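You operate a simulated robot arm through the tools that you are given. There is no shell and no other tool. Be economical: measure what you need, move in short steps, check, and stop when the job is done.

You run a simulated robot arm. Do the job below in one go: nothing can be reset, and whatever is moved stays where it is left.

Task
Take the big grey bowl and leave it on top of the tin on the island worktop over the dishwasher.

It is judged by the outcome, as a careful person would: the job done as asked, and still so three seconds after it is handed in. It fails if anything else is knocked over, pushed out of place, dropped, spilled or broken.

Robot
A 7-joint arm with a two-finger parallel gripper, fixed in place. Base frame: the origin is at the foot of the arm, x ahead of it, y to its left, z up; the work surface is at about z = 0.92. Units: m, degrees, N and s.
Its first joint turns from -166.0 to 166.0 degrees. Payload 4.4 kg.
The tool frame sits at the grasp point between the pads (the TCP): z along the fingers, y along the line on which they close. The tips reach 0.023 m beyond it. Largest opening 0.094 m; finger width 0.038, thickness 0.01; the body of the gripper, 0.054 by 0.096 m, starts 0.039 m behind the TCP.
Orientation is that of the tool frame in the base frame, as a unit quaternion [x, y, z, w]. With the fingers straight down and closing along the base's y, the tool's x points along the base's -x, its y along +y and its z along -z.

Tools
- The arm moves only by the tool servo_tool. Its argument "moves" is a list of rows, each a list of 5 numbers: the shift along the tool's x, y, z in mm, then the turn about the tool's z in degrees, then the opening, from 0 (shut) to 1 (fully open). In form: [[tx, ty, tz, twist, hand], ...]. A call has 1 to 10 rows; each row shifts and turns the commanded pose from where the row before left it, along the tool's axes as they then stand. Rows are played at 5 a second. More than 0.05 m and 8.6 degrees between two rows, or a gripper value outside its range, and nothing of the call is played. A pose out of reach is approached as far as the arm can. The call stops where the force on the tool passes 40 N (or 10 N more than at its start, if that is more) or the arm is blocked; 0.2 s more then pass. Each finger travels about 0.072 m/s and halts on what it meets, pressing with about 32 N; the grip force reading is that of the motor and also rises with nothing between the fingers. The clock runs only during rows and for 0.2 s after the last one: add rows that do not move to give the fingers time. The reply holds the time, the measured pose of the TCP, the force on the tool along the base axes, the opening and the grip force, in the units named above and with some noise.
- Cameras (640 x 400 px; columns grow to the right, rows downward): "scene" is fixed at [0.2204, 0.6499, 1.5244]; the picture's right is [-0.60, -0.80, 0.00], its down [-0.65, 0.49, -0.58] and it looks along [0.46, -0.35, -0.82] (base axes); focal length 326 px, centre (320, 200). "wrist" rides on the gripper at [0.086, 0.016, -0.074] in the tool frame; the picture's right is [-0.18, 0.98, 0.00], its down [-0.58, -0.11, -0.81] and it looks along [-0.79, -0.15, 0.59] (tool axes); focal length 243 px, centre (320, 200). There is no depth. A picture from a camera that has moved, and an enlarged one, comes with that camera's place and axes in the base frame and with its lens.
- grab_frame(camera): a new picture of that camera. It takes no simulated time.
- zoom(camera, box): a new picture of the part [left, top, right, bottom] of that camera's present view, enlarged. It takes no simulated time.
- finish_job(): hands the job in; it is judged then, once.

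Work in short steps. Places have to be worked out from the pictures, the camera data and where the tool is seen: move nearer, look again, correct. Check each grasp and each placing, and mend what went wrong. You have 90 turns and 38 pictures in all, those below and enlarged ones among them. Open the gripper and draw the arm clear of the work before you hand the job in, unless the task says otherwise; then end with one line.

The tools are called after ">>>" by a JSON object that holds its "method" and its "body". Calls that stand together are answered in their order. servo_tool: Moves the arm, as the interface text tells. Its arguments: {"type":"object","properties":{"moves":{"type":"array","items":{"type":"array","items":{"type":"number"}}}},"required":["moves"]} The other tools are called the same way: grab_frame (camera) takes a picture; zoom (camera, box) takes an enlarged picture of a part of a camera's view; finish_job () hands the job in.

At the start:

```text
time: 0.0
eef_pos: [0.3674, 0.5364, 1.2533]
tool_rot: [0.0, 1.0, 0.0, 0.001]
force: [0.0, 0.0, 0.9]
gripper_width: 0.0941
gripper_force: 0.1
```

scene: 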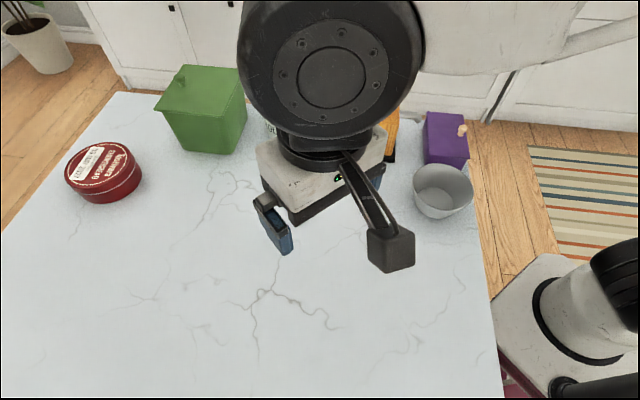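
wrist: 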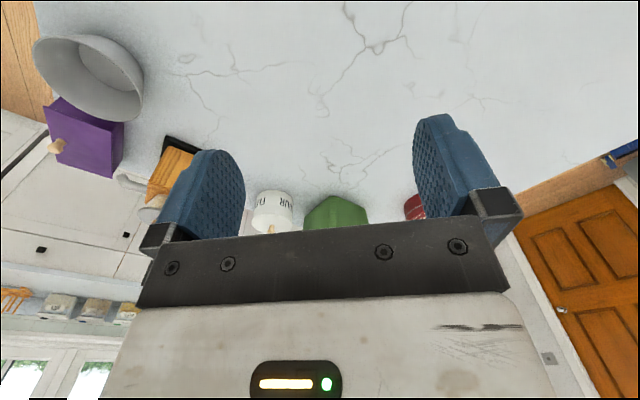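

I'll look closer at the start view: the bowl is around (0.40, 0.19), and the red tin seems to be around (0.88, 0.75). I'll check for other tins and bowls.

>>> {"method": "zoom", "body": {"camera": "scene", "box": [340, 80, 500, 240]}}

>>> {"method": "zoom", "body": {"camera": "scene", "box": [40, 60, 280, 220]}}

>>> {"method": "zoom", "body": {"camera": "wrist", "box": [0, 20, 480, 260]}}

```text
2.50 times, centred on (420, 160) of scene
camera zoom: at [0.2204, 0.6499, 1.5244], right [-0.6, -0.8, 0.0], down [-0.65, 0.49, -0.58], along [0.46, -0.35, -0.82], focal length 815 px, centre (70, 300)
```

zoom: 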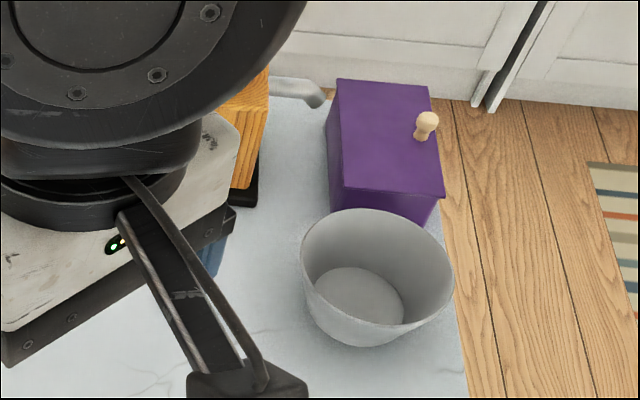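

```text
2.50 times, centred on (160, 140) of scene
camera zoom: at [0.2204, 0.6499, 1.5244], right [-0.6, -0.8, 0.0], down [-0.65, 0.49, -0.58], along [0.46, -0.35, -0.82], focal length 815 px, centre (720, 350)
```

zoom: 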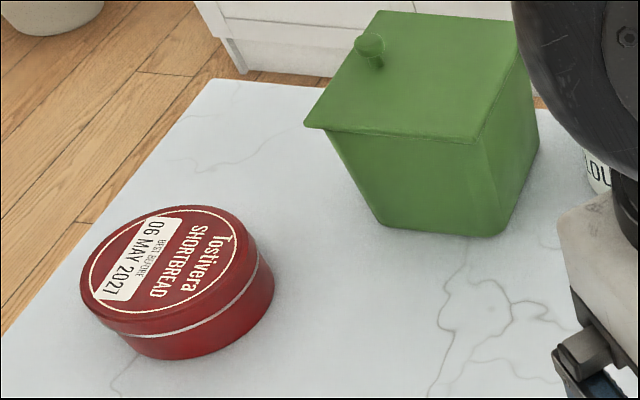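

```text
1.33 times, centred on (240, 140) of wrist
camera zoom: at [0.2816, 0.554, 1.3272], right [0.18, 0.98, 0.0], down [0.58, -0.11, 0.81], along [0.79, -0.15, -0.59], focal length 324 px, centre (427, 280)
```

zoom: 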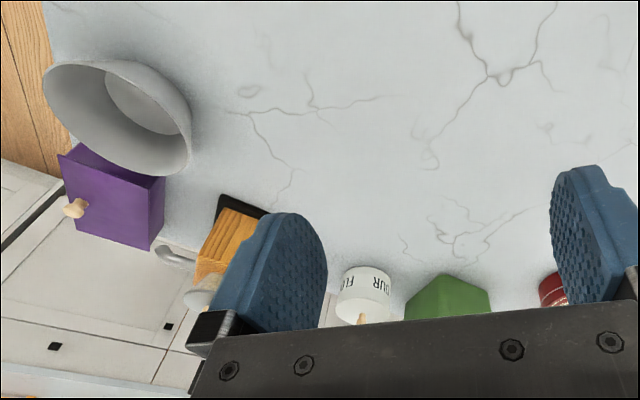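

The red tin looks to be about 1.15 m from the base, which may be beyond reach. There may be another tin elsewhere, so I'll turn the wrist to look around.

>>> {"method": "servo_tool", "body": {"moves": [[0, 0, 0, -8, 1], [0, 0, 0, -8, 1], [0, 0, 0, -8, 1], [0, 0, 0, -8, 1], [0, 0, 0, -8, 1], [0, 0, 0, -8, 1], [0, 0, 0, -8, 1], [0, 0, 0, -8, 1], [0, 0, 0, -8, 1], [0, 0, 0, -8, 1]]}}

>>> {"method": "grab_frame", "body": {"camera": "wrist"}}

```text
time: 2.2
eef_pos: [0.368, 0.5379, 1.2534]
tool_rot: [-0.644, 0.765, 0.0, 0.0]
force: [0.4, 0.7, -0.6]
gripper_width: 0.094
gripper_force: 0.0
```

```text
32 pictures are left
camera wrist: at [0.3375, 0.4555, 1.3271], right [-0.94, 0.35, 0.0], down [0.21, 0.55, 0.81], along [0.28, 0.76, -0.59], focal length 243 px, centre (320, 200)
```

wrist: 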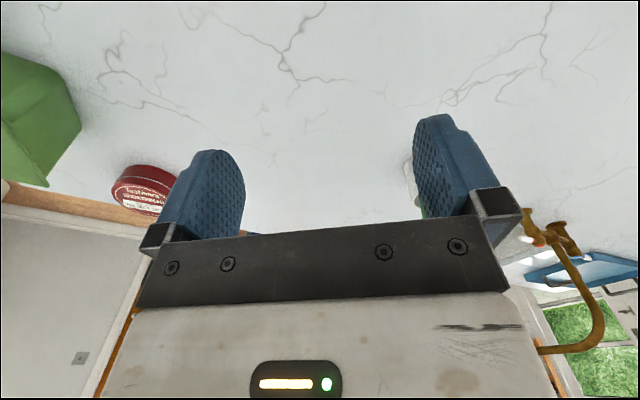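

There is more worktop to the left, with a tap and sink, and something behind the right finger. I'll turn further.

>>> {"method": "servo_tool", "body": {"moves": [[0, 0, 0, -8, 1], [0, 0, 0, -8, 1], [0, 0, 0, -8, 1], [0, 0, 0, -8, 1], [0, 0, 0, -8, 1]]}}

>>> {"method": "grab_frame", "body": {"camera": "wrist"}}

```text
time: 3.4
eef_pos: [0.3665, 0.5372, 1.2535]
tool_rot: [0.867, -0.499, 0.0, 0.0]
force: [0.2, -1.0, -0.3]
gripper_width: 0.0938
gripper_force: 0.0
```

```text
31 pictures are left
camera wrist: at [0.3976, 0.4546, 1.3276], right [-0.94, -0.33, 0.0], down [-0.2, 0.56, 0.81], along [-0.27, 0.76, -0.59], focal length 243 px, centre (320, 200)
```

wrist: 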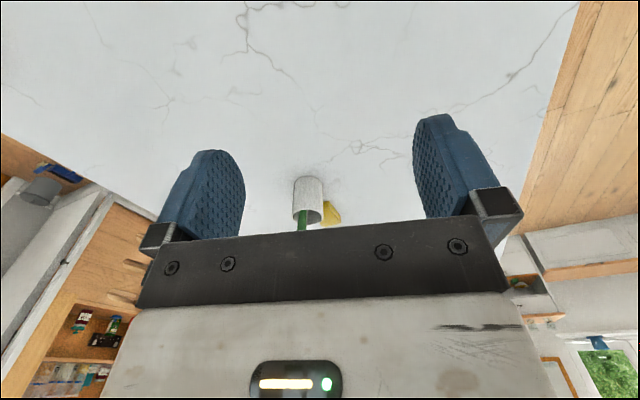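

There is an upright cylinder with something in it, plus something yellow, near (0.27, 0.91). I'll zoom in on it.

>>> {"method": "zoom", "body": {"camera": "wrist", "box": [240, 140, 400, 240]}}

```text
4.00 times, centred on (320, 190) of wrist
camera zoom: at [0.3976, 0.4546, 1.3276], right [-0.94, -0.33, 0.0], down [-0.2, 0.56, 0.81], along [-0.27, 0.76, -0.59], focal length 970 px, centre (320, 240)
```

zoom: 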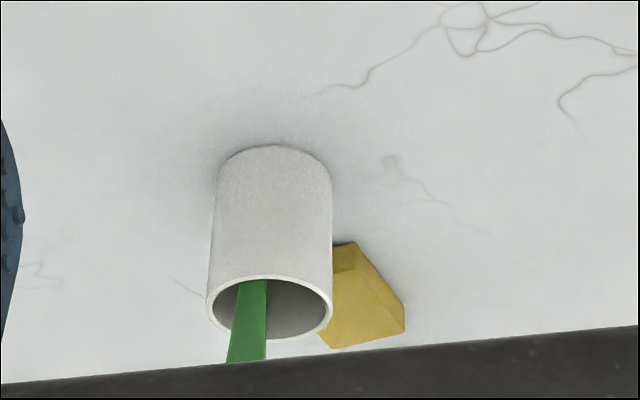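

That is a utensil holder and a sponge. I'll keep turning to see what lies behind and to the right of the robot.

>>> {"method": "servo_tool", "body": {"moves": [[0, 0, 0, -8, 1], [0, 0, 0, -8, 1], [0, 0, 0, -8, 1], [0, 0, 0, -8, 1], [0, 0, 0, -8, 1], [0, 0, 0, -8, 1], [0, 0, 0, -8, 1], [0, 0, 0, -8, 1]]}}

>>> {"method": "grab_frame", "body": {"camera": "wrist"}}

>>> {"method": "grab_frame", "body": {"camera": "scene"}}

```text
time: 5.2
eef_pos: [0.3681, 0.537, 1.2539]
tool_rot: [0.999, 0.036, 0.001, 0.0]
force: [0.4, 0.1, -0.5]
gripper_width: 0.0941
gripper_force: 0.0
```

```text
29 pictures are left
camera wrist: at [0.4557, 0.5279, 1.3275], right [-0.11, -0.99, 0.0], down [-0.59, 0.07, 0.81], along [-0.8, 0.09, -0.59], focal length 243 px, centre (320, 200)
```

wrist: 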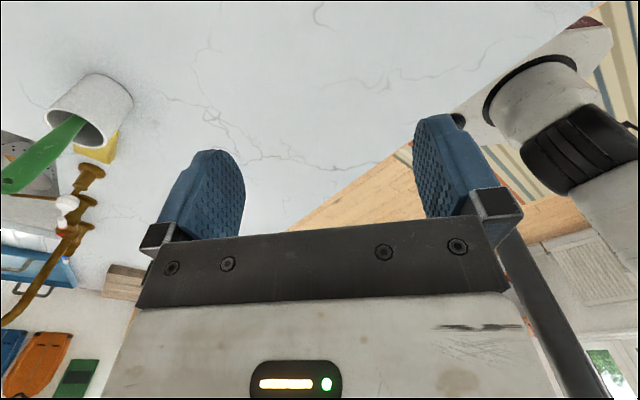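

```text
28 pictures are left
```

scene: 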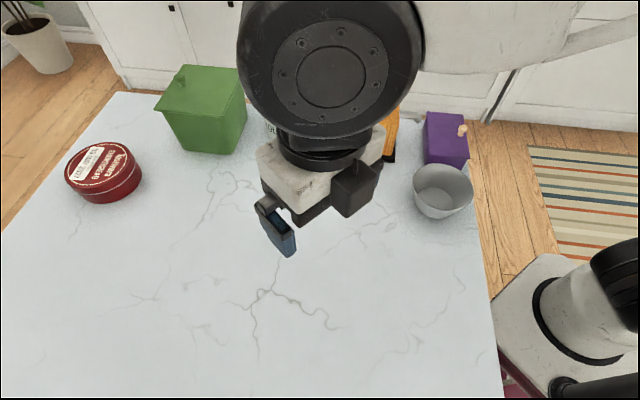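

So far there is only one tin, and it is far out. The area near the sink and tap isn't fully seen, so I'll shift the tool that way and look again.

>>> {"method": "servo_tool", "body": {"moves": [[-30, -20, -20, 8, 1], [-30, -20, -20, 8, 1], [-30, -20, -20, 8, 1], [-30, -20, -20, 8, 1]]}}

>>> {"method": "grab_frame", "body": {"camera": "wrist"}}

>>> {"method": "grab_frame", "body": {"camera": "scene"}}

```text
time: 6.2
eef_pos: [0.2583, 0.6327, 1.3349]
tool_rot: [0.97, -0.242, 0.001, 0.0]
force: [-0.7, 0.9, -0.1]
gripper_width: 0.0941
gripper_force: 0.2
```

```text
27 pictures are left
camera wrist: at [0.3289, 0.5781, 1.409], right [-0.62, -0.78, 0.0], down [-0.46, 0.37, 0.81], along [-0.63, 0.5, -0.59], focal length 243 px, centre (320, 200)
```

wrist: 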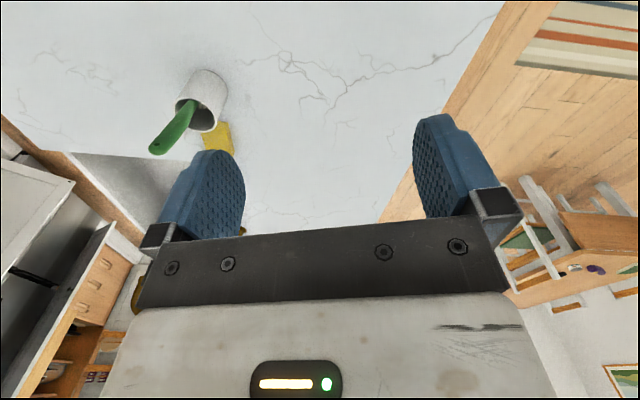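

```text
26 pictures are left
```

scene: 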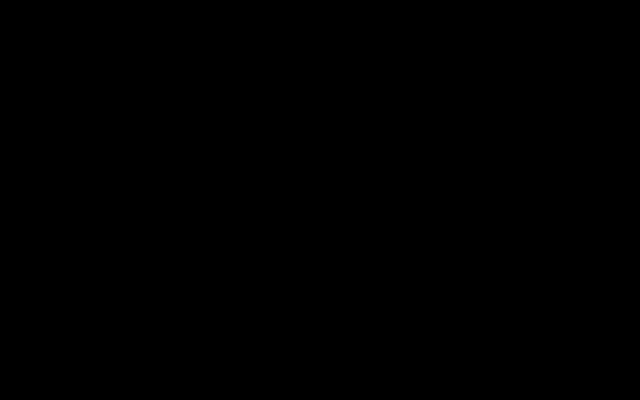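

No second tin is near the sink. I'll turn the camera to face outward, toward the red tin, and move closer to measure it and test the reach.

>>> {"method": "servo_tool", "body": {"moves": [[0, 0, 0, 8.5, 1], [0, 0, 0, 8.5, 1], [0, 0, 0, 8.5, 1], [0, 0, 0, 8.5, 1], [0, 0, 0, 8.5, 1], [0, 0, 0, 8.5, 1], [0, 0, 0, 8.5, 1], [0, 0, 0, 8.5, 1], [0, 0, 0, 8.5, 1], [0, 0, 0, 8.5, 1]]}}

>>> {"method": "grab_frame", "body": {"camera": "wrist"}}

```text
time: 8.4
eef_pos: [0.2605, 0.6325, 1.3325]
tool_rot: [-0.551, 0.835, -0.001, -0.001]
force: [0.5, -0.4, 0.4]
gripper_width: 0.0939
gripper_force: 0.0
```

```text
25 pictures are left
camera wrist: at [0.2133, 0.56, 1.4064], right [-0.83, 0.56, 0.0], down [0.33, 0.49, 0.81], along [0.45, 0.67, -0.59], focal length 243 px, centre (320, 200)
```

wrist: 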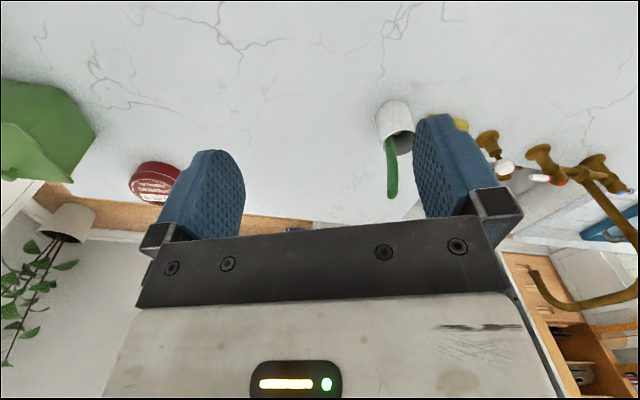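

The tin reads at about (0.91, 0.74), the same as before. I'll turn back to face +x so I can reach toward it.

>>> {"method": "servo_tool", "body": {"moves": [[0, 0, 0, 8.4, 1], [0, 0, 0, 8.4, 1], [0, 0, 0, 8.4, 1], [0, 0, 0, 8.4, 1], [0, 0, 0, 8.4, 1], [0, 0, 0, 8, 1], [-40, 0, 20, 8, 1], [-40, 0, 20, 8, 1], [-40, 0, 20, 0, 1], [-40, 0, 20, 0, 1]]}}

>>> {"method": "servo_tool", "body": {"moves": [[-40, 0, 0, 0, 1], [-40, 0, 0, 0, 1], [-40, 0, 0, 0, 1], [-40, 0, 0, 0, 1], [-40, 0, 0, 0, 1]]}}

>>> {"method": "grab_frame", "body": {"camera": "wrist"}}

>>> {"method": "grab_frame", "body": {"camera": "scene"}}

```text
time: 10.6
eef_pos: [0.4208, 0.6504, 1.2539]
tool_rot: [-0.009, 1.0, 0.0, 0.0]
force: [0.1, -0.4, 0.2]
gripper_width: 0.0941
gripper_force: 0.1
```

```text
time: 11.8
eef_pos: [0.6194, 0.6547, 1.2526]
tool_rot: [-0.009, 1.0, 0.0, 0.0]
force: [0.1, 0.0, -0.3]
gripper_width: 0.0939
gripper_force: 0.1
```

```text
24 pictures are left
camera wrist: at [0.5343, 0.6703, 1.3269], right [0.17, 0.99, 0.0], down [0.58, -0.1, 0.81], along [0.79, -0.13, -0.59], focal length 243 px, centre (320, 200)
```

wrist: 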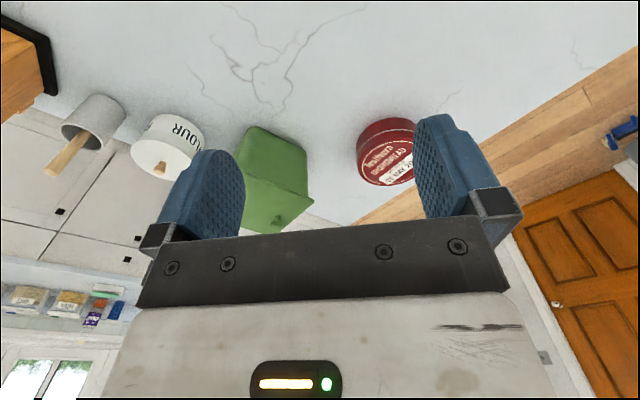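

```text
23 pictures are left
```

scene: 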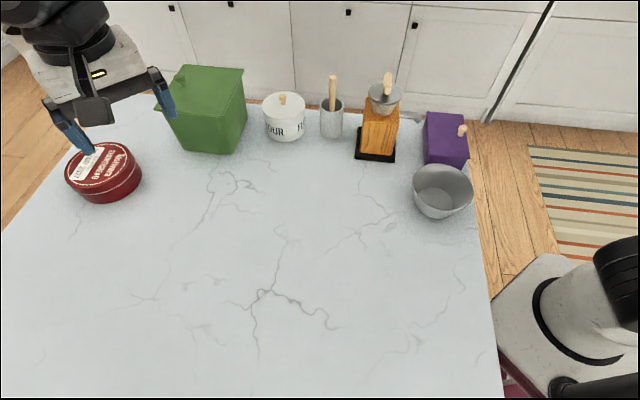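

The whole worktop is now visible, and the red tin is the only tin. Next I'll test how far the arm reaches toward it at this safe height.

>>> {"method": "servo_tool", "body": {"moves": [[-40, 10, 0, 0, 1], [-40, 10, 0, 0, 1], [-40, 10, 0, 0, 1], [-40, 10, 0, 0, 1], [0, 0, 0, 0, 1]]}}

```text
time: 13.0
eef_pos: [0.7798, 0.6964, 1.2528]
tool_rot: [-0.009, 1.0, 0.0, 0.0]
force: [0.1, -0.4, 0.1]
gripper_width: 0.0941
gripper_force: 0.1
```

The arm reached a radius of 1.045 m at this height with no error. I'll go further and then lower.

>>> {"method": "servo_tool", "body": {"moves": [[-25, 10, 0, 0, 1], [-25, 10, 0, 0, 1], [-25, 10, 0, 0, 1], [0, 0, 0, 0, 1]]}}

>>> {"method": "grab_frame", "body": {"camera": "wrist"}}

>>> {"method": "grab_frame", "body": {"camera": "scene"}}

```text
time: 14.0
eef_pos: [0.8513, 0.7295, 1.2536]
tool_rot: [-0.009, 1.0, 0.0, 0.0]
force: [0.8, -0.4, 0.1]
gripper_width: 0.0941
gripper_force: 0.1
```

```text
22 pictures are left
camera wrist: at [0.7662, 0.7443, 1.328], right [0.17, 0.99, 0.0], down [0.58, -0.1, 0.81], along [0.79, -0.14, -0.59], focal length 243 px, centre (320, 200)
```

wrist: 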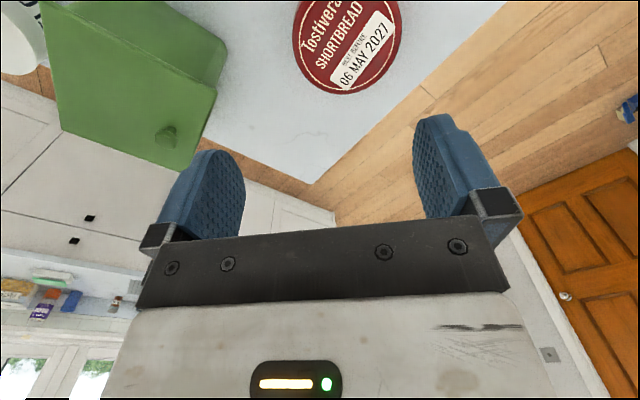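

```text
21 pictures are left
```

scene: 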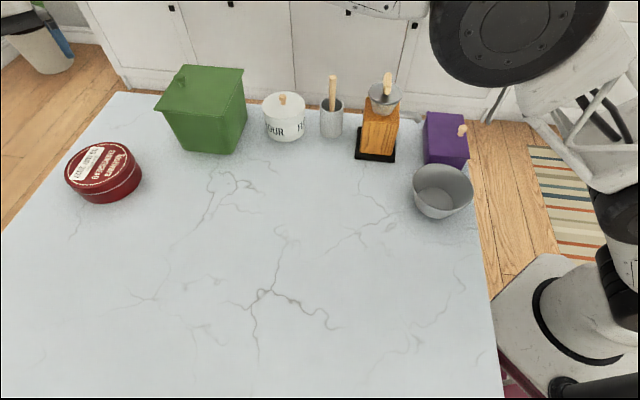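

The arm reaches out to r≈1.12 m at this height. On the way back I'll test lower heights near the tin, which sits at about (0.89, 0.757), top z≈0.98. First I back off a little for a full view of it.

>>> {"method": "servo_tool", "body": {"moves": [[40, 0, 0, 0, 1], [40, 0, 0, 0, 1], [30, 0, 0, 0, 1], [0, 0, 0, 0, 1]]}}

>>> {"method": "zoom", "body": {"camera": "wrist", "box": [220, 0, 460, 150]}}

```text
time: 15.0
eef_pos: [0.7406, 0.7255, 1.2559]
tool_rot: [-0.009, 1.0, 0.0, 0.0]
force: [0.6, 0.2, -0.3]
gripper_width: 0.0939
gripper_force: 0.1
```

```text
2.67 times, centred on (340, 75) of wrist
camera zoom: at [0.6542, 0.7414, 1.3291], right [0.17, 0.99, 0.0], down [0.58, -0.1, 0.81], along [0.8, -0.13, -0.59], focal length 647 px, centre (267, 533)
```

zoom: 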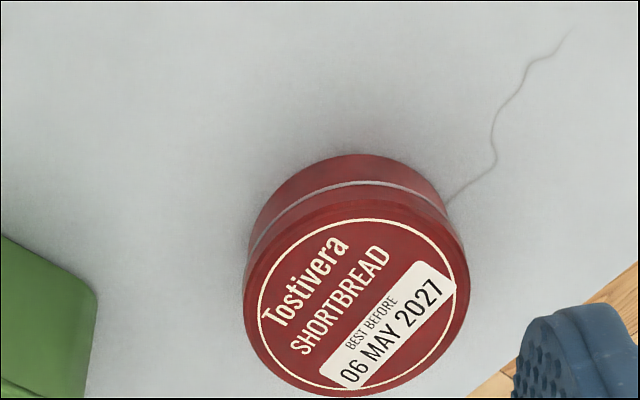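

The tin measures about (0.908, 0.756), radius ~0.074, top z≈0.967. The bowl is about (0.405, 0.185), rim diameter ~0.13, height ~0.05. I'll test reach low near where the hand would release, at (0.855, 0.715), above tin height.

>>> {"method": "servo_tool", "body": {"moves": [[-40, -4, 0, 0, 1], [-40, -4, 0, 0, 1], [-35, -4, 0, 0, 1], [0, 0, 40, 0, 1], [0, 0, 40, 0, 1], [0, 0, 40, 0, 1], [0, 0, 30, 0, 1], [0, 0, 30, 0, 1], [0, 0, 0, 0, 1]]}}

```text
time: 17.0
eef_pos: [0.8568, 0.7201, 1.071]
tool_rot: [-0.009, 1.0, 0.0, 0.001]
force: [-1.0, -0.2, 0.1]
gripper_width: 0.094
gripper_force: 0.0
```

That pose (r=1.12, z=1.07) is held exactly. I'll test a little lower still, with the tips staying above the tin.

>>> {"method": "servo_tool", "body": {"moves": [[0, 0, 25, 0, 1], [0, 0, 25, 0, 1], [0, 0, 0, 0, 1]]}}

>>> {"method": "grab_frame", "body": {"camera": "scene"}}

```text
time: 17.8
eef_pos: [0.8588, 0.7168, 1.0227]
tool_rot: [-0.009, 1.0, 0.001, 0.0]
force: [-0.3, -0.3, 0.2]
gripper_width: 0.0937
gripper_force: 0.0
```

```text
19 pictures are left
```

scene: 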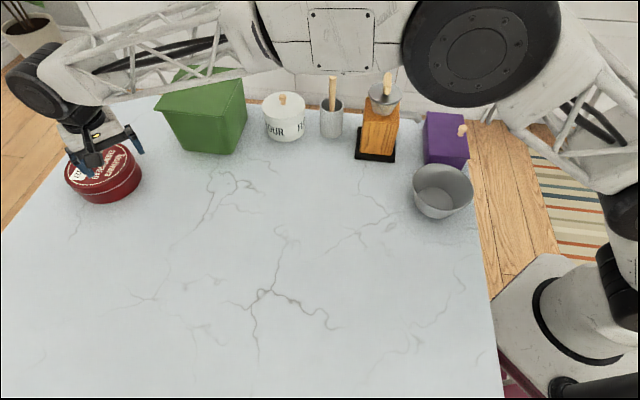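

The arm reaches the tin area, and nothing was disturbed. I'll go back up and travel to the bowl at height, keeping the camera facing +x.

>>> {"method": "servo_tool", "body": {"moves": [[0, 0, -40, 0, 1], [0, 0, -40, 0, 1], [0, 0, -40, 0, 1], [0, 0, -40, 0, 1], [0, 0, -40, 0, 1], [0, 0, -30, 0, 1], [30, -20, 0, 0, 1], [40, -28, 0, 0, 1], [40, -28, 0, 0, 1], [40, -28, 0, 0, 1]]}}

>>> {"method": "servo_tool", "body": {"moves": [[36, -32, 0, 0, 1], [36, -32, 0, 0, 1], [36, -32, 0, 0, 1], [36, -32, 0, 0, 1], [36, -32, 0, 0, 1], [36, -32, 0, 0, 1], [36, -32, 0, 0, 1], [36, -32, 0, 0, 1], [36, -36, 0, 0, 1], [36, -36, 0, 0, 1]]}}

```text
time: 20.0
eef_pos: [0.7098, 0.6122, 1.2507]
tool_rot: [-0.009, 1.0, -0.001, -0.001]
force: [0.2, 0.6, -0.9]
gripper_width: 0.0941
gripper_force: 0.0
```

```text
refused: row 9 steps farther than a row can; nothing moved
```

That last call was refused because a step was too long; I'll shorten the rows.

>>> {"method": "servo_tool", "body": {"moves": [[36, -32, 0, 0, 1], [36, -32, 0, 0, 1], [36, -32, 0, 0, 1], [36, -32, 0, 0, 1], [36, -32, 0, 0, 1], [36, -32, 0, 0, 1], [36, -32, 0, 0, 1], [36, -32, 0, 0, 1], [36, -34, 0, 0, 1], [36, -34, 0, 0, 1]]}}

>>> {"method": "servo_tool", "body": {"moves": [[36, -34, 0, -8, 1], [36, -34, 0, -8, 1], [0, 0, 0, -8, 1], [0, 0, 0, -8, 0.5], [0, 0, 0, -8, 0.5], [0, 0, 0, -8, 0.5], [0, 0, 0, -8, 0.5], [0, 0, 0, -8, 0.5], [0, 0, 0, -8, 0.5], [0, 0, 0, -8, 0.5]]}}

>>> {"method": "grab_frame", "body": {"camera": "wrist"}}

>>> {"method": "grab_frame", "body": {"camera": "scene"}}

```text
time: 22.2
eef_pos: [0.3555, 0.2791, 1.2529]
tool_rot: [-0.009, 1.0, 0.0, 0.0]
force: [0.2, -0.9, -0.2]
gripper_width: 0.094
gripper_force: 0.1
```

```text
time: 24.4
eef_pos: [0.2898, 0.206, 1.2529]
tool_rot: [-0.65, 0.76, 0.0, 0.0]
force: [0.0, -0.7, -0.4]
gripper_width: 0.0469
gripper_force: 0.0
```

```text
18 pictures are left
camera wrist: at [0.2611, 0.1237, 1.3268], right [-0.94, 0.33, 0.0], down [0.2, 0.56, 0.81], along [0.27, 0.76, -0.59], focal length 243 px, centre (320, 200)
```

wrist: 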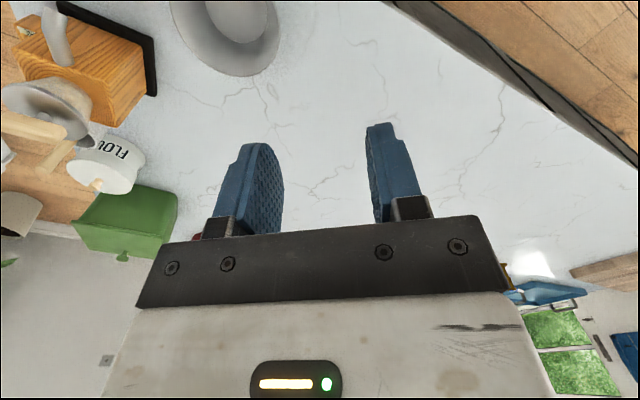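

```text
17 pictures are left
```

scene: 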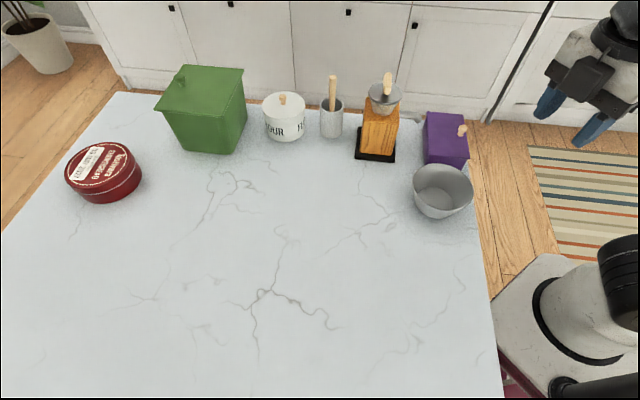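

I'll pull back in -y so the wrist camera sees the whole bowl, and zoom the scene view on the bowl too.

>>> {"method": "servo_tool", "body": {"moves": [[35, 0, 0, 0, 0.5], [35, 0, 0, 0, 0.5], [30, 0, 0, -8.4, 0.5], [0, 0, 0, 0, 0.5]]}}

>>> {"method": "zoom", "body": {"camera": "wrist", "box": [120, 0, 360, 150]}}

>>> {"method": "zoom", "body": {"camera": "scene", "box": [400, 150, 480, 230]}}

```text
time: 25.4
eef_pos: [0.2723, 0.1055, 1.2523]
tool_rot: [-0.704, 0.71, -0.001, 0.0]
force: [0.1, 0.0, 0.4]
gripper_width: 0.047
gripper_force: 0.1
```

```text
2.67 times, centred on (240, 75) of wrist
camera zoom: at [0.2566, 0.0195, 1.3264], right [-0.98, 0.19, 0.0], down [0.11, 0.58, 0.81], along [0.16, 0.79, -0.59], focal length 647 px, centre (533, 533)
```

zoom: 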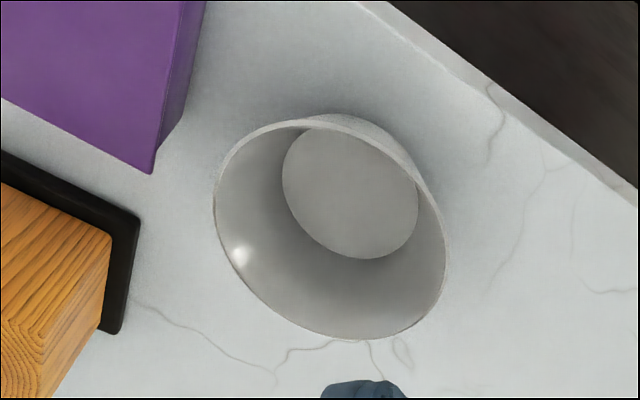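

```text
5.00 times, centred on (440, 190) of scene
camera zoom: at [0.2204, 0.6499, 1.5244], right [-0.6, -0.8, 0.0], down [-0.65, 0.49, -0.58], along [0.46, -0.35, -0.82], focal length 1631 px, centre (-280, 250)
```

zoom: 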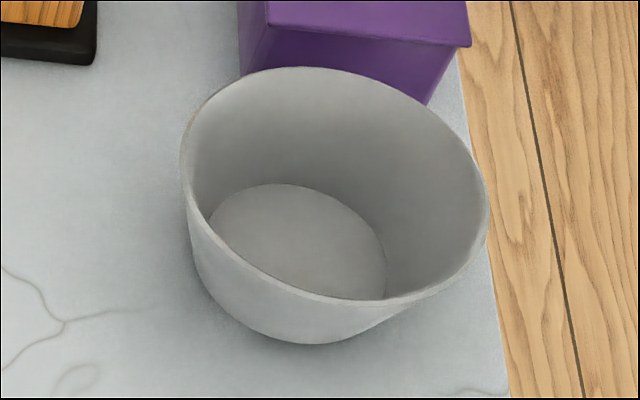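

Combining both views, I put the bowl rim at centre (0.403, 0.190), radius ~0.065, rim z≈0.975. I'll hover over its -x wall at (0.342, 0.191) and drop partway.

>>> {"method": "servo_tool", "body": {"moves": [[-29, -24, 0, 0, 0.5], [-29, -23, 0, 0, 0.5], [-28, -23, 0, 0, 0.5], [0, 0, 40, 0, 0.5], [0, 0, 40, 0, 0.5], [0, 0, 40, 0, 0.5], [0, 0, 40, 0, 0.5], [0, 0, 40, 0, 0.5], [0, 0, 0, 0, 0.5]]}}

>>> {"method": "grab_frame", "body": {"camera": "wrist"}}

>>> {"method": "zoom", "body": {"camera": "scene", "box": [390, 120, 510, 240]}}

```text
time: 27.4
eef_pos: [0.3447, 0.1926, 1.0525]
tool_rot: [-0.704, 0.711, 0.0, 0.0]
force: [-0.1, -0.1, 0.1]
gripper_width: 0.0469
gripper_force: 0.1
```

```text
14 pictures are left
camera wrist: at [0.3281, 0.107, 1.1258], right [-0.98, 0.19, 0.0], down [0.12, 0.58, 0.81], along [0.16, 0.79, -0.59], focal length 243 px, centre (320, 200)
```

wrist: 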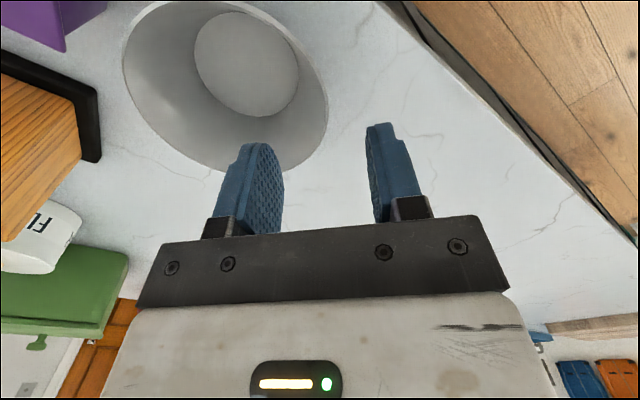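

```text
3.33 times, centred on (450, 180) of scene
camera zoom: at [0.2204, 0.6499, 1.5244], right [-0.6, -0.8, 0.0], down [-0.65, 0.49, -0.58], along [0.46, -0.35, -0.82], focal length 1087 px, centre (-113, 267)
```

zoom: 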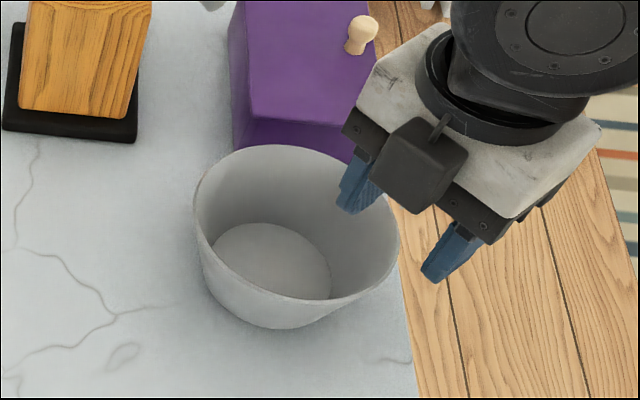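

The wall's near edge measures x≈0.341 at y≈0.20, with TCP at x=0.345, so the wall sits midway between the fingers. I'll descend to z≈0.965.

>>> {"method": "servo_tool", "body": {"moves": [[0, 0, 25, 0, 0.5], [0, 0, 25, 0, 0.5], [0, 0, 20, 0, 0.5], [0, 0, 17, 0, 0.5], [0, 0, 0, 0, 0.5]]}}

>>> {"method": "grab_frame", "body": {"camera": "wrist"}}

>>> {"method": "zoom", "body": {"camera": "scene", "box": [390, 120, 510, 240]}}

```text
time: 28.6
eef_pos: [0.3442, 0.1952, 0.9657]
tool_rot: [-0.704, 0.71, 0.0, 0.0]
force: [0.1, 0.7, -0.7]
gripper_width: 0.0471
gripper_force: 0.0
```

```text
12 pictures are left
camera wrist: at [0.3281, 0.1081, 1.0395], right [-0.98, 0.19, 0.0], down [0.12, 0.58, 0.81], along [0.16, 0.79, -0.59], focal length 243 px, centre (320, 200)
```

wrist: 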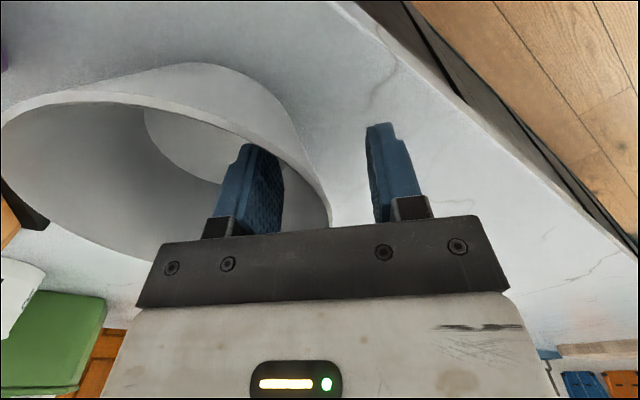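

```text
3.33 times, centred on (450, 180) of scene
camera zoom: at [0.2204, 0.6499, 1.5244], right [-0.6, -0.8, 0.0], down [-0.65, 0.49, -0.58], along [0.46, -0.35, -0.82], focal length 1087 px, centre (-113, 267)
```

zoom: 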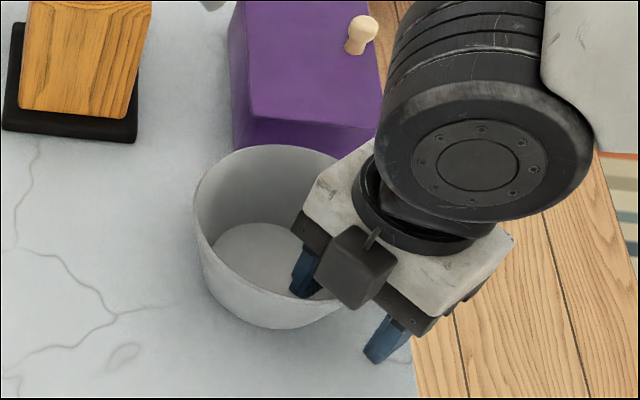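

The wall is between the fingers. Closing the gripper.

>>> {"method": "servo_tool", "body": {"moves": [[0, 0, 0, 0, 0.3], [0, 0, 0, 0, 0.15], [0, 0, 0, 0, 0], [0, 0, 0, 0, 0], [0, 0, 0, 0, 0], [0, 0, 0, 0, 0]]}}

>>> {"method": "servo_tool", "body": {"moves": [[0, 0, -5, 0, 0], [0, 0, -10, 0, 0], [0, 0, -20, 0, 0], [0, 0, -20, 0, 0], [0, 0, 0, 0, 0]]}}

>>> {"method": "grab_frame", "body": {"camera": "scene"}}

```text
time: 30.0
eef_pos: [0.3438, 0.1935, 0.9665]
tool_rot: [-0.703, 0.711, 0.0, 0.0]
force: [-3.3, -0.2, 19.3]
gripper_width: 0.024
gripper_force: 32.2
```

```text
time: 31.2
eef_pos: [0.3438, 0.1933, 1.0205]
tool_rot: [-0.704, 0.711, -0.001, 0.001]
force: [-0.4, 0.4, -2.4]
gripper_width: 0.0112
gripper_force: 32.3
```

```text
10 pictures are left
```

scene: 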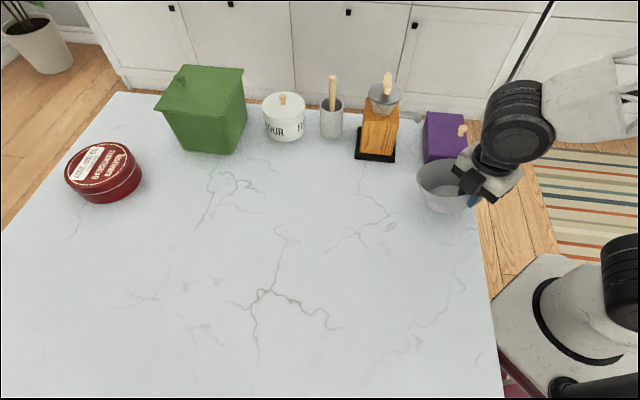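

The opening slipped from 24 to 11 mm during the lift. I'll check how the bowl sits in the grip.

>>> {"method": "zoom", "body": {"camera": "scene", "box": [390, 120, 510, 240]}}

>>> {"method": "grab_frame", "body": {"camera": "wrist"}}

```text
3.33 times, centred on (450, 180) of scene
camera zoom: at [0.2204, 0.6499, 1.5244], right [-0.6, -0.8, 0.0], down [-0.65, 0.49, -0.58], along [0.46, -0.35, -0.82], focal length 1087 px, centre (-113, 267)
```

zoom: 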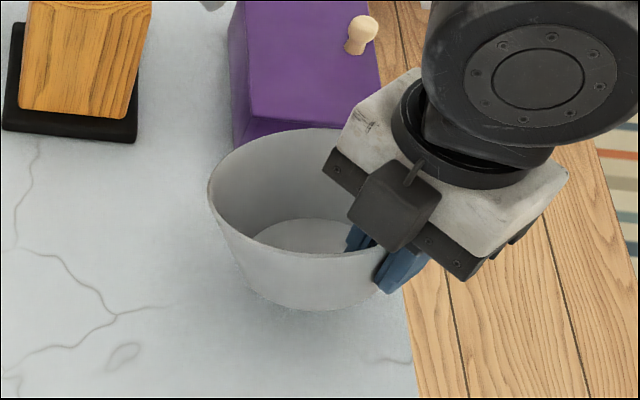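

```text
8 pictures are left
camera wrist: at [0.3275, 0.1075, 1.0949], right [-0.98, 0.19, 0.0], down [0.12, 0.58, 0.81], along [0.16, 0.79, -0.59], focal length 243 px, centre (320, 200)
```

wrist: 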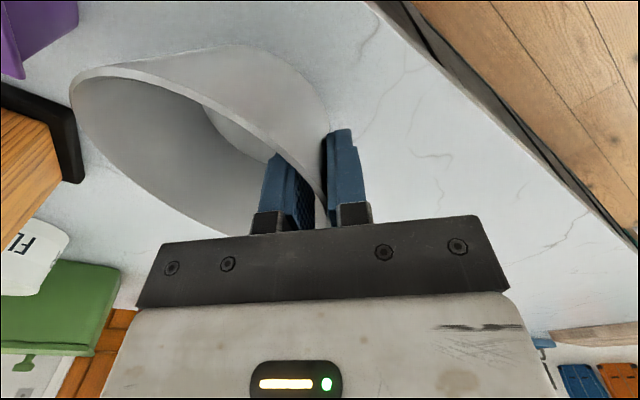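

The bowl is held but has swung so its wall lies along the fingers, with the far side dipping. The grip is firm, so I'll lift straight up gently.

>>> {"method": "servo_tool", "body": {"moves": [[0, 0, -25, 0, 0], [0, 0, -25, 0, 0], [0, 0, -30, 0, 0], [0, 0, -30, 0, 0], [0, 0, -30, 0, 0], [0, 0, -30, 0, 0], [0, 0, -30, 0, 0], [0, 0, -20, 0, 0], [0, 0, 0, 0, 0]]}}

>>> {"method": "grab_frame", "body": {"camera": "scene"}}

```text
time: 33.2
eef_pos: [0.3462, 0.194, 1.2417]
tool_rot: [-0.703, 0.711, 0.001, 0.001]
force: [-0.9, -0.7, -3.8]
gripper_width: 0.0108
gripper_force: 32.1
```

```text
7 pictures are left
```

scene: 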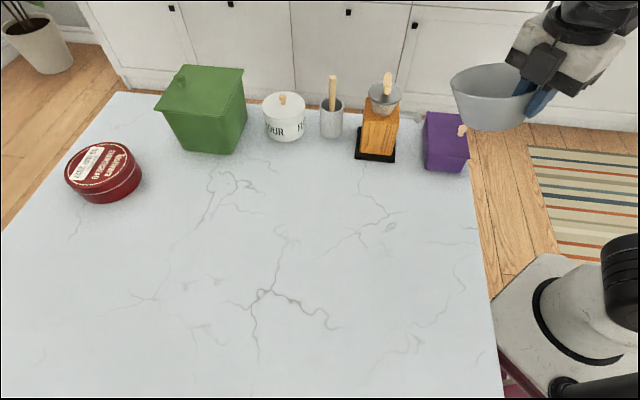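

The bowl is lifted and secure. I'll carry it +y over the clear worktop first, then out toward the tin.

>>> {"method": "servo_tool", "body": {"moves": [[-20, 0, 0, 0, 0], [-35, 0, 0, 0, 0], [-35, -5, 0, 0, 0], [-35, -10, 0, 0, 0], [-35, -15, 0, 0, 0], [-35, -20, 0, 0, 0], [-35, -20, 0, 0, 0], [-35, -20, 0, 0, 0], [-35, -20, 0, 0, 0], [-35, -20, 0, 0, 0]]}}

>>> {"method": "servo_tool", "body": {"moves": [[-30, -25, 0, 0, 0], [-30, -30, 0, 0, 0], [-25, -35, 0, 0, 0], [-25, -35, 0, 0, 0], [-25, -35, 0, 0, 0], [-25, -35, 0, 0, 0], [-20, -35, 0, 0, 0], [-15, -35, 0, 0, 0], [-10, -30, 0, 0, 0], [0, 0, 0, 0, 0]]}}

```text
time: 35.4
eef_pos: [0.4778, 0.5281, 1.2405]
tool_rot: [-0.703, 0.711, 0.001, 0.001]
force: [-0.3, 0.4, -3.3]
gripper_width: 0.0109
gripper_force: 32.1
```

```text
time: 37.6
eef_pos: [0.7747, 0.7267, 1.2404]
tool_rot: [-0.703, 0.711, 0.0, 0.001]
force: [0.2, 0.4, -3.8]
gripper_width: 0.0111
gripper_force: 32.2
```

Still held. Now I'll move to (0.853, 0.747), lower to z≈1.11, and check from the scene camera.

>>> {"method": "servo_tool", "body": {"moves": [[-7, -26, 0, 0, 0], [-7, -26, 0, 0, 0], [-7, -26, 0, 0, 0], [0, 0, 30, 0, 0], [0, 0, 30, 0, 0], [0, 0, 30, 0, 0], [0, 0, 30, 0, 0], [0, 0, 10, 0, 0], [0, 0, 0, 0, 0]]}}

>>> {"method": "zoom", "body": {"camera": "scene", "box": [30, 60, 270, 220]}}

```text
time: 39.6
eef_pos: [0.8537, 0.7495, 1.1105]
tool_rot: [-0.704, 0.71, 0.0, 0.0]
force: [-0.8, 0.2, -3.5]
gripper_width: 0.0109
gripper_force: 32.1
```

```text
2.50 times, centred on (150, 140) of scene
camera zoom: at [0.2204, 0.6499, 1.5244], right [-0.6, -0.8, 0.0], down [-0.65, 0.49, -0.58], along [0.46, -0.35, -0.82], focal length 815 px, centre (745, 350)
```

zoom: 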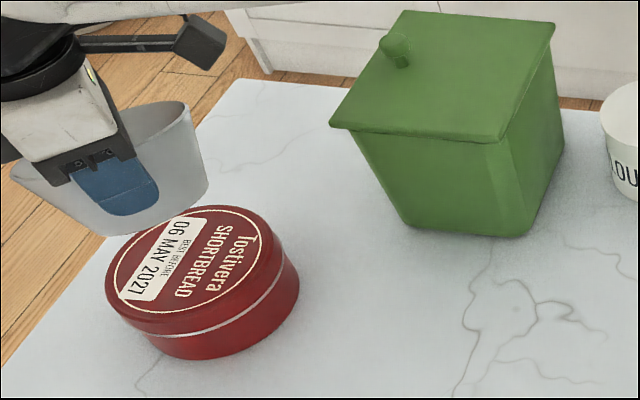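

The bowl's base projects onto the middle of the tin lid. I'll lower slowly and watch the force for contact.

>>> {"method": "servo_tool", "body": {"moves": [[0, 0, 15, 0, 0], [0, 0, 15, 0, 0], [0, 0, 10, 0, 0], [0, 0, 5, 0, 0], [0, 0, 0, 0, 0]]}}

```text
time: 40.8
eef_pos: [0.8533, 0.7492, 1.0669]
tool_rot: [-0.704, 0.71, 0.0, 0.0]
force: [-0.5, 0.3, -3.2]
gripper_width: 0.0109
gripper_force: 32.4
```

No contact yet. I'll continue in small steps.

>>> {"method": "servo_tool", "body": {"moves": [[0, 0, 5, 0, 0], [0, 0, 4, 0, 0], [0, 0, 3, 0, 0], [0, 0, 0, 0, 0]]}}

>>> {"method": "servo_tool", "body": {"moves": [[0, 0, 3, 0, 0], [0, 0, 3, 0, 0], [0, 0, 0, 0, 0]]}}

```text
time: 41.8
eef_pos: [0.8534, 0.7473, 1.0542]
tool_rot: [-0.703, 0.711, -0.001, 0.0]
force: [-2.3, 0.3, 1.7]
gripper_width: 0.011
gripper_force: 31.7
```

```text
time: 42.6
eef_pos: [0.8543, 0.7491, 1.0503]
tool_rot: [-0.703, 0.711, 0.0, 0.002]
force: [-6.4, 1.0, 24.8]
gripper_width: 0.012
gripper_force: 32.0
```

Contact came at z≈1.055 and the push is now ~25 N. I'll ease up 3 mm and look.

>>> {"method": "servo_tool", "body": {"moves": [[0, 0, -3, 0, 0], [0, 0, 0, 0, 0]]}}

>>> {"method": "zoom", "body": {"camera": "scene", "box": [30, 90, 180, 220]}}

```text
time: 43.2
eef_pos: [0.8532, 0.7479, 1.0498]
tool_rot: [-0.704, 0.711, -0.001, -0.001]
force: [4.1, 1.7, 8.7]
gripper_width: 0.0115
gripper_force: 32.4
```

```text
3.08 times, centred on (105, 155) of scene
camera zoom: at [0.2204, 0.6499, 1.5244], right [-0.6, -0.8, 0.0], down [-0.65, 0.49, -0.58], along [0.46, -0.35, -0.82], focal length 1004 px, centre (982, 338)
```

zoom: 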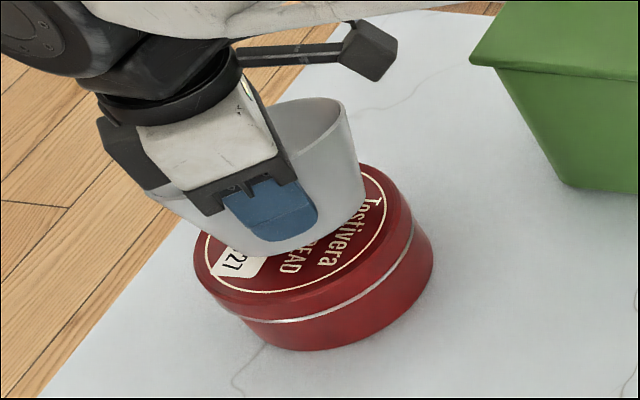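

The bowl's far base edge rests well within the lid. I'll open gradually while easing down slightly, so it settles flat between the fingers.

>>> {"method": "servo_tool", "body": {"moves": [[0, 0, 0, 0, 0.12], [0, 0, 1, 0, 0.14], [0, 0, 1, 0, 0.16], [0, 0, 1, 0, 0.18], [0, 0, 2, 0, 0.2], [0, 0, 2, 0, 0.22], [0, 0, 2, 0, 0.24], [0, 0, 2, 0, 0.27], [0, 0, 0, 0, 0.3], [0, 0, 0, 0, 0.3]]}}

>>> {"method": "zoom", "body": {"camera": "scene", "box": [30, 90, 180, 220]}}

```text
time: 45.4
eef_pos: [0.8532, 0.7495, 1.0405]
tool_rot: [-0.703, 0.711, 0.0, -0.001]
force: [-0.2, -0.4, 0.4]
gripper_width: 0.0279
gripper_force: 0.0
```

```text
3.08 times, centred on (105, 155) of scene
camera zoom: at [0.2204, 0.6499, 1.5244], right [-0.6, -0.8, 0.0], down [-0.65, 0.49, -0.58], along [0.46, -0.35, -0.82], focal length 1004 px, centre (982, 338)
```

zoom: 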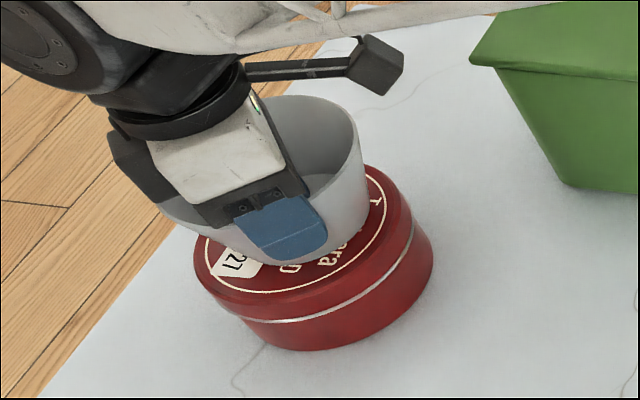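

The bowl now sits flat on the lid with no load on the gripper. I'll open wider so the outer finger clears the flare, then rise straight up.

>>> {"method": "servo_tool", "body": {"moves": [[0, 0, 0, 0, 0.4], [0, 0, 0, 0, 0.5], [0, 0, 0, 0, 0.6], [0, 0, 0, 0, 0.6], [0, 0, -10, 0, 0.6], [0, 0, -15, 0, 0.6], [0, 0, -25, 0, 0.6], [0, 0, -35, 0, 0.6], [0, 0, -40, 0, 0.6], [0, 0, -40, 0, 0.6]]}}

>>> {"method": "servo_tool", "body": {"moves": [[0, 0, -30, 0, 0.6], [10, 35, 0, 0, 0.6], [10, 40, 0, 0, 0.6], [10, 40, 0, 0, 0.6], [10, 40, 0, 0, 0.6], [10, 40, 0, 0, 0.6], [0, 0, 0, 0, 0.6]]}}

>>> {"method": "grab_frame", "body": {"camera": "scene"}}

```text
time: 47.6
eef_pos: [0.8544, 0.7474, 1.2041]
tool_rot: [-0.704, 0.711, 0.001, -0.001]
force: [0.2, -0.1, -0.9]
gripper_width: 0.0565
gripper_force: 0.0
```

```text
time: 49.2
eef_pos: [0.6576, 0.6995, 1.2348]
tool_rot: [-0.704, 0.71, 0.001, 0.001]
force: [0.5, -0.1, -0.4]
gripper_width: 0.0567
gripper_force: 0.0
```

```text
3 pictures are left
```

scene: 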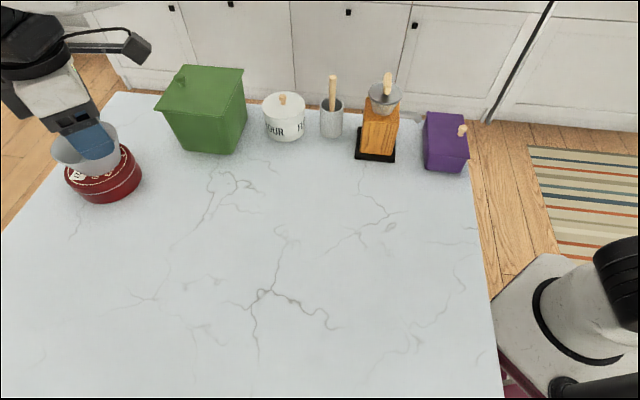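

I'll draw the arm further back to see the bowl unobstructed.

>>> {"method": "servo_tool", "body": {"moves": [[30, 35, -10, 0, 0.6], [30, 35, -10, 0, 0.6], [30, 35, 0, 0, 0.6], [30, 35, 0, 0, 0.6], [30, 35, 0, 0, 0.6], [30, 30, 0, 0, 0.6], [30, 20, 0, 0, 0.6], [30, 0, 0, 0, 0.6], [30, 0, 0, 0, 0.6]]}}

>>> {"method": "zoom", "body": {"camera": "scene", "box": [20, 60, 260, 220]}}

```text
time: 51.2
eef_pos: [0.4302, 0.4337, 1.2551]
tool_rot: [-0.703, 0.711, 0.0, -0.001]
force: [0.6, -0.1, 0.3]
gripper_width: 0.0565
gripper_force: 0.0
```

```text
2.50 times, centred on (140, 140) of scene
camera zoom: at [0.2204, 0.6499, 1.5244], right [-0.6, -0.8, 0.0], down [-0.65, 0.49, -0.58], along [0.46, -0.35, -0.82], focal length 815 px, centre (770, 350)
```

zoom: 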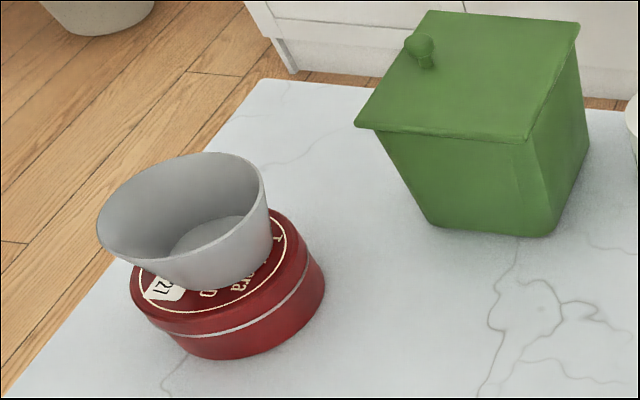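

The bowl sits flat and stable on the lid, and the tin hasn't moved. The gripper is open and the arm is clear, so I'm handing the job in.

>>> {"method": "finish_job", "body": {}}

```text
The job is handed in.
```

The big grey bowl is resting flat on top of the red shortbread tin, about 2 cm off-centre; that was the only tin I found on the worktop, though I never saw the dishwasher itself, and nothing else looked moved.
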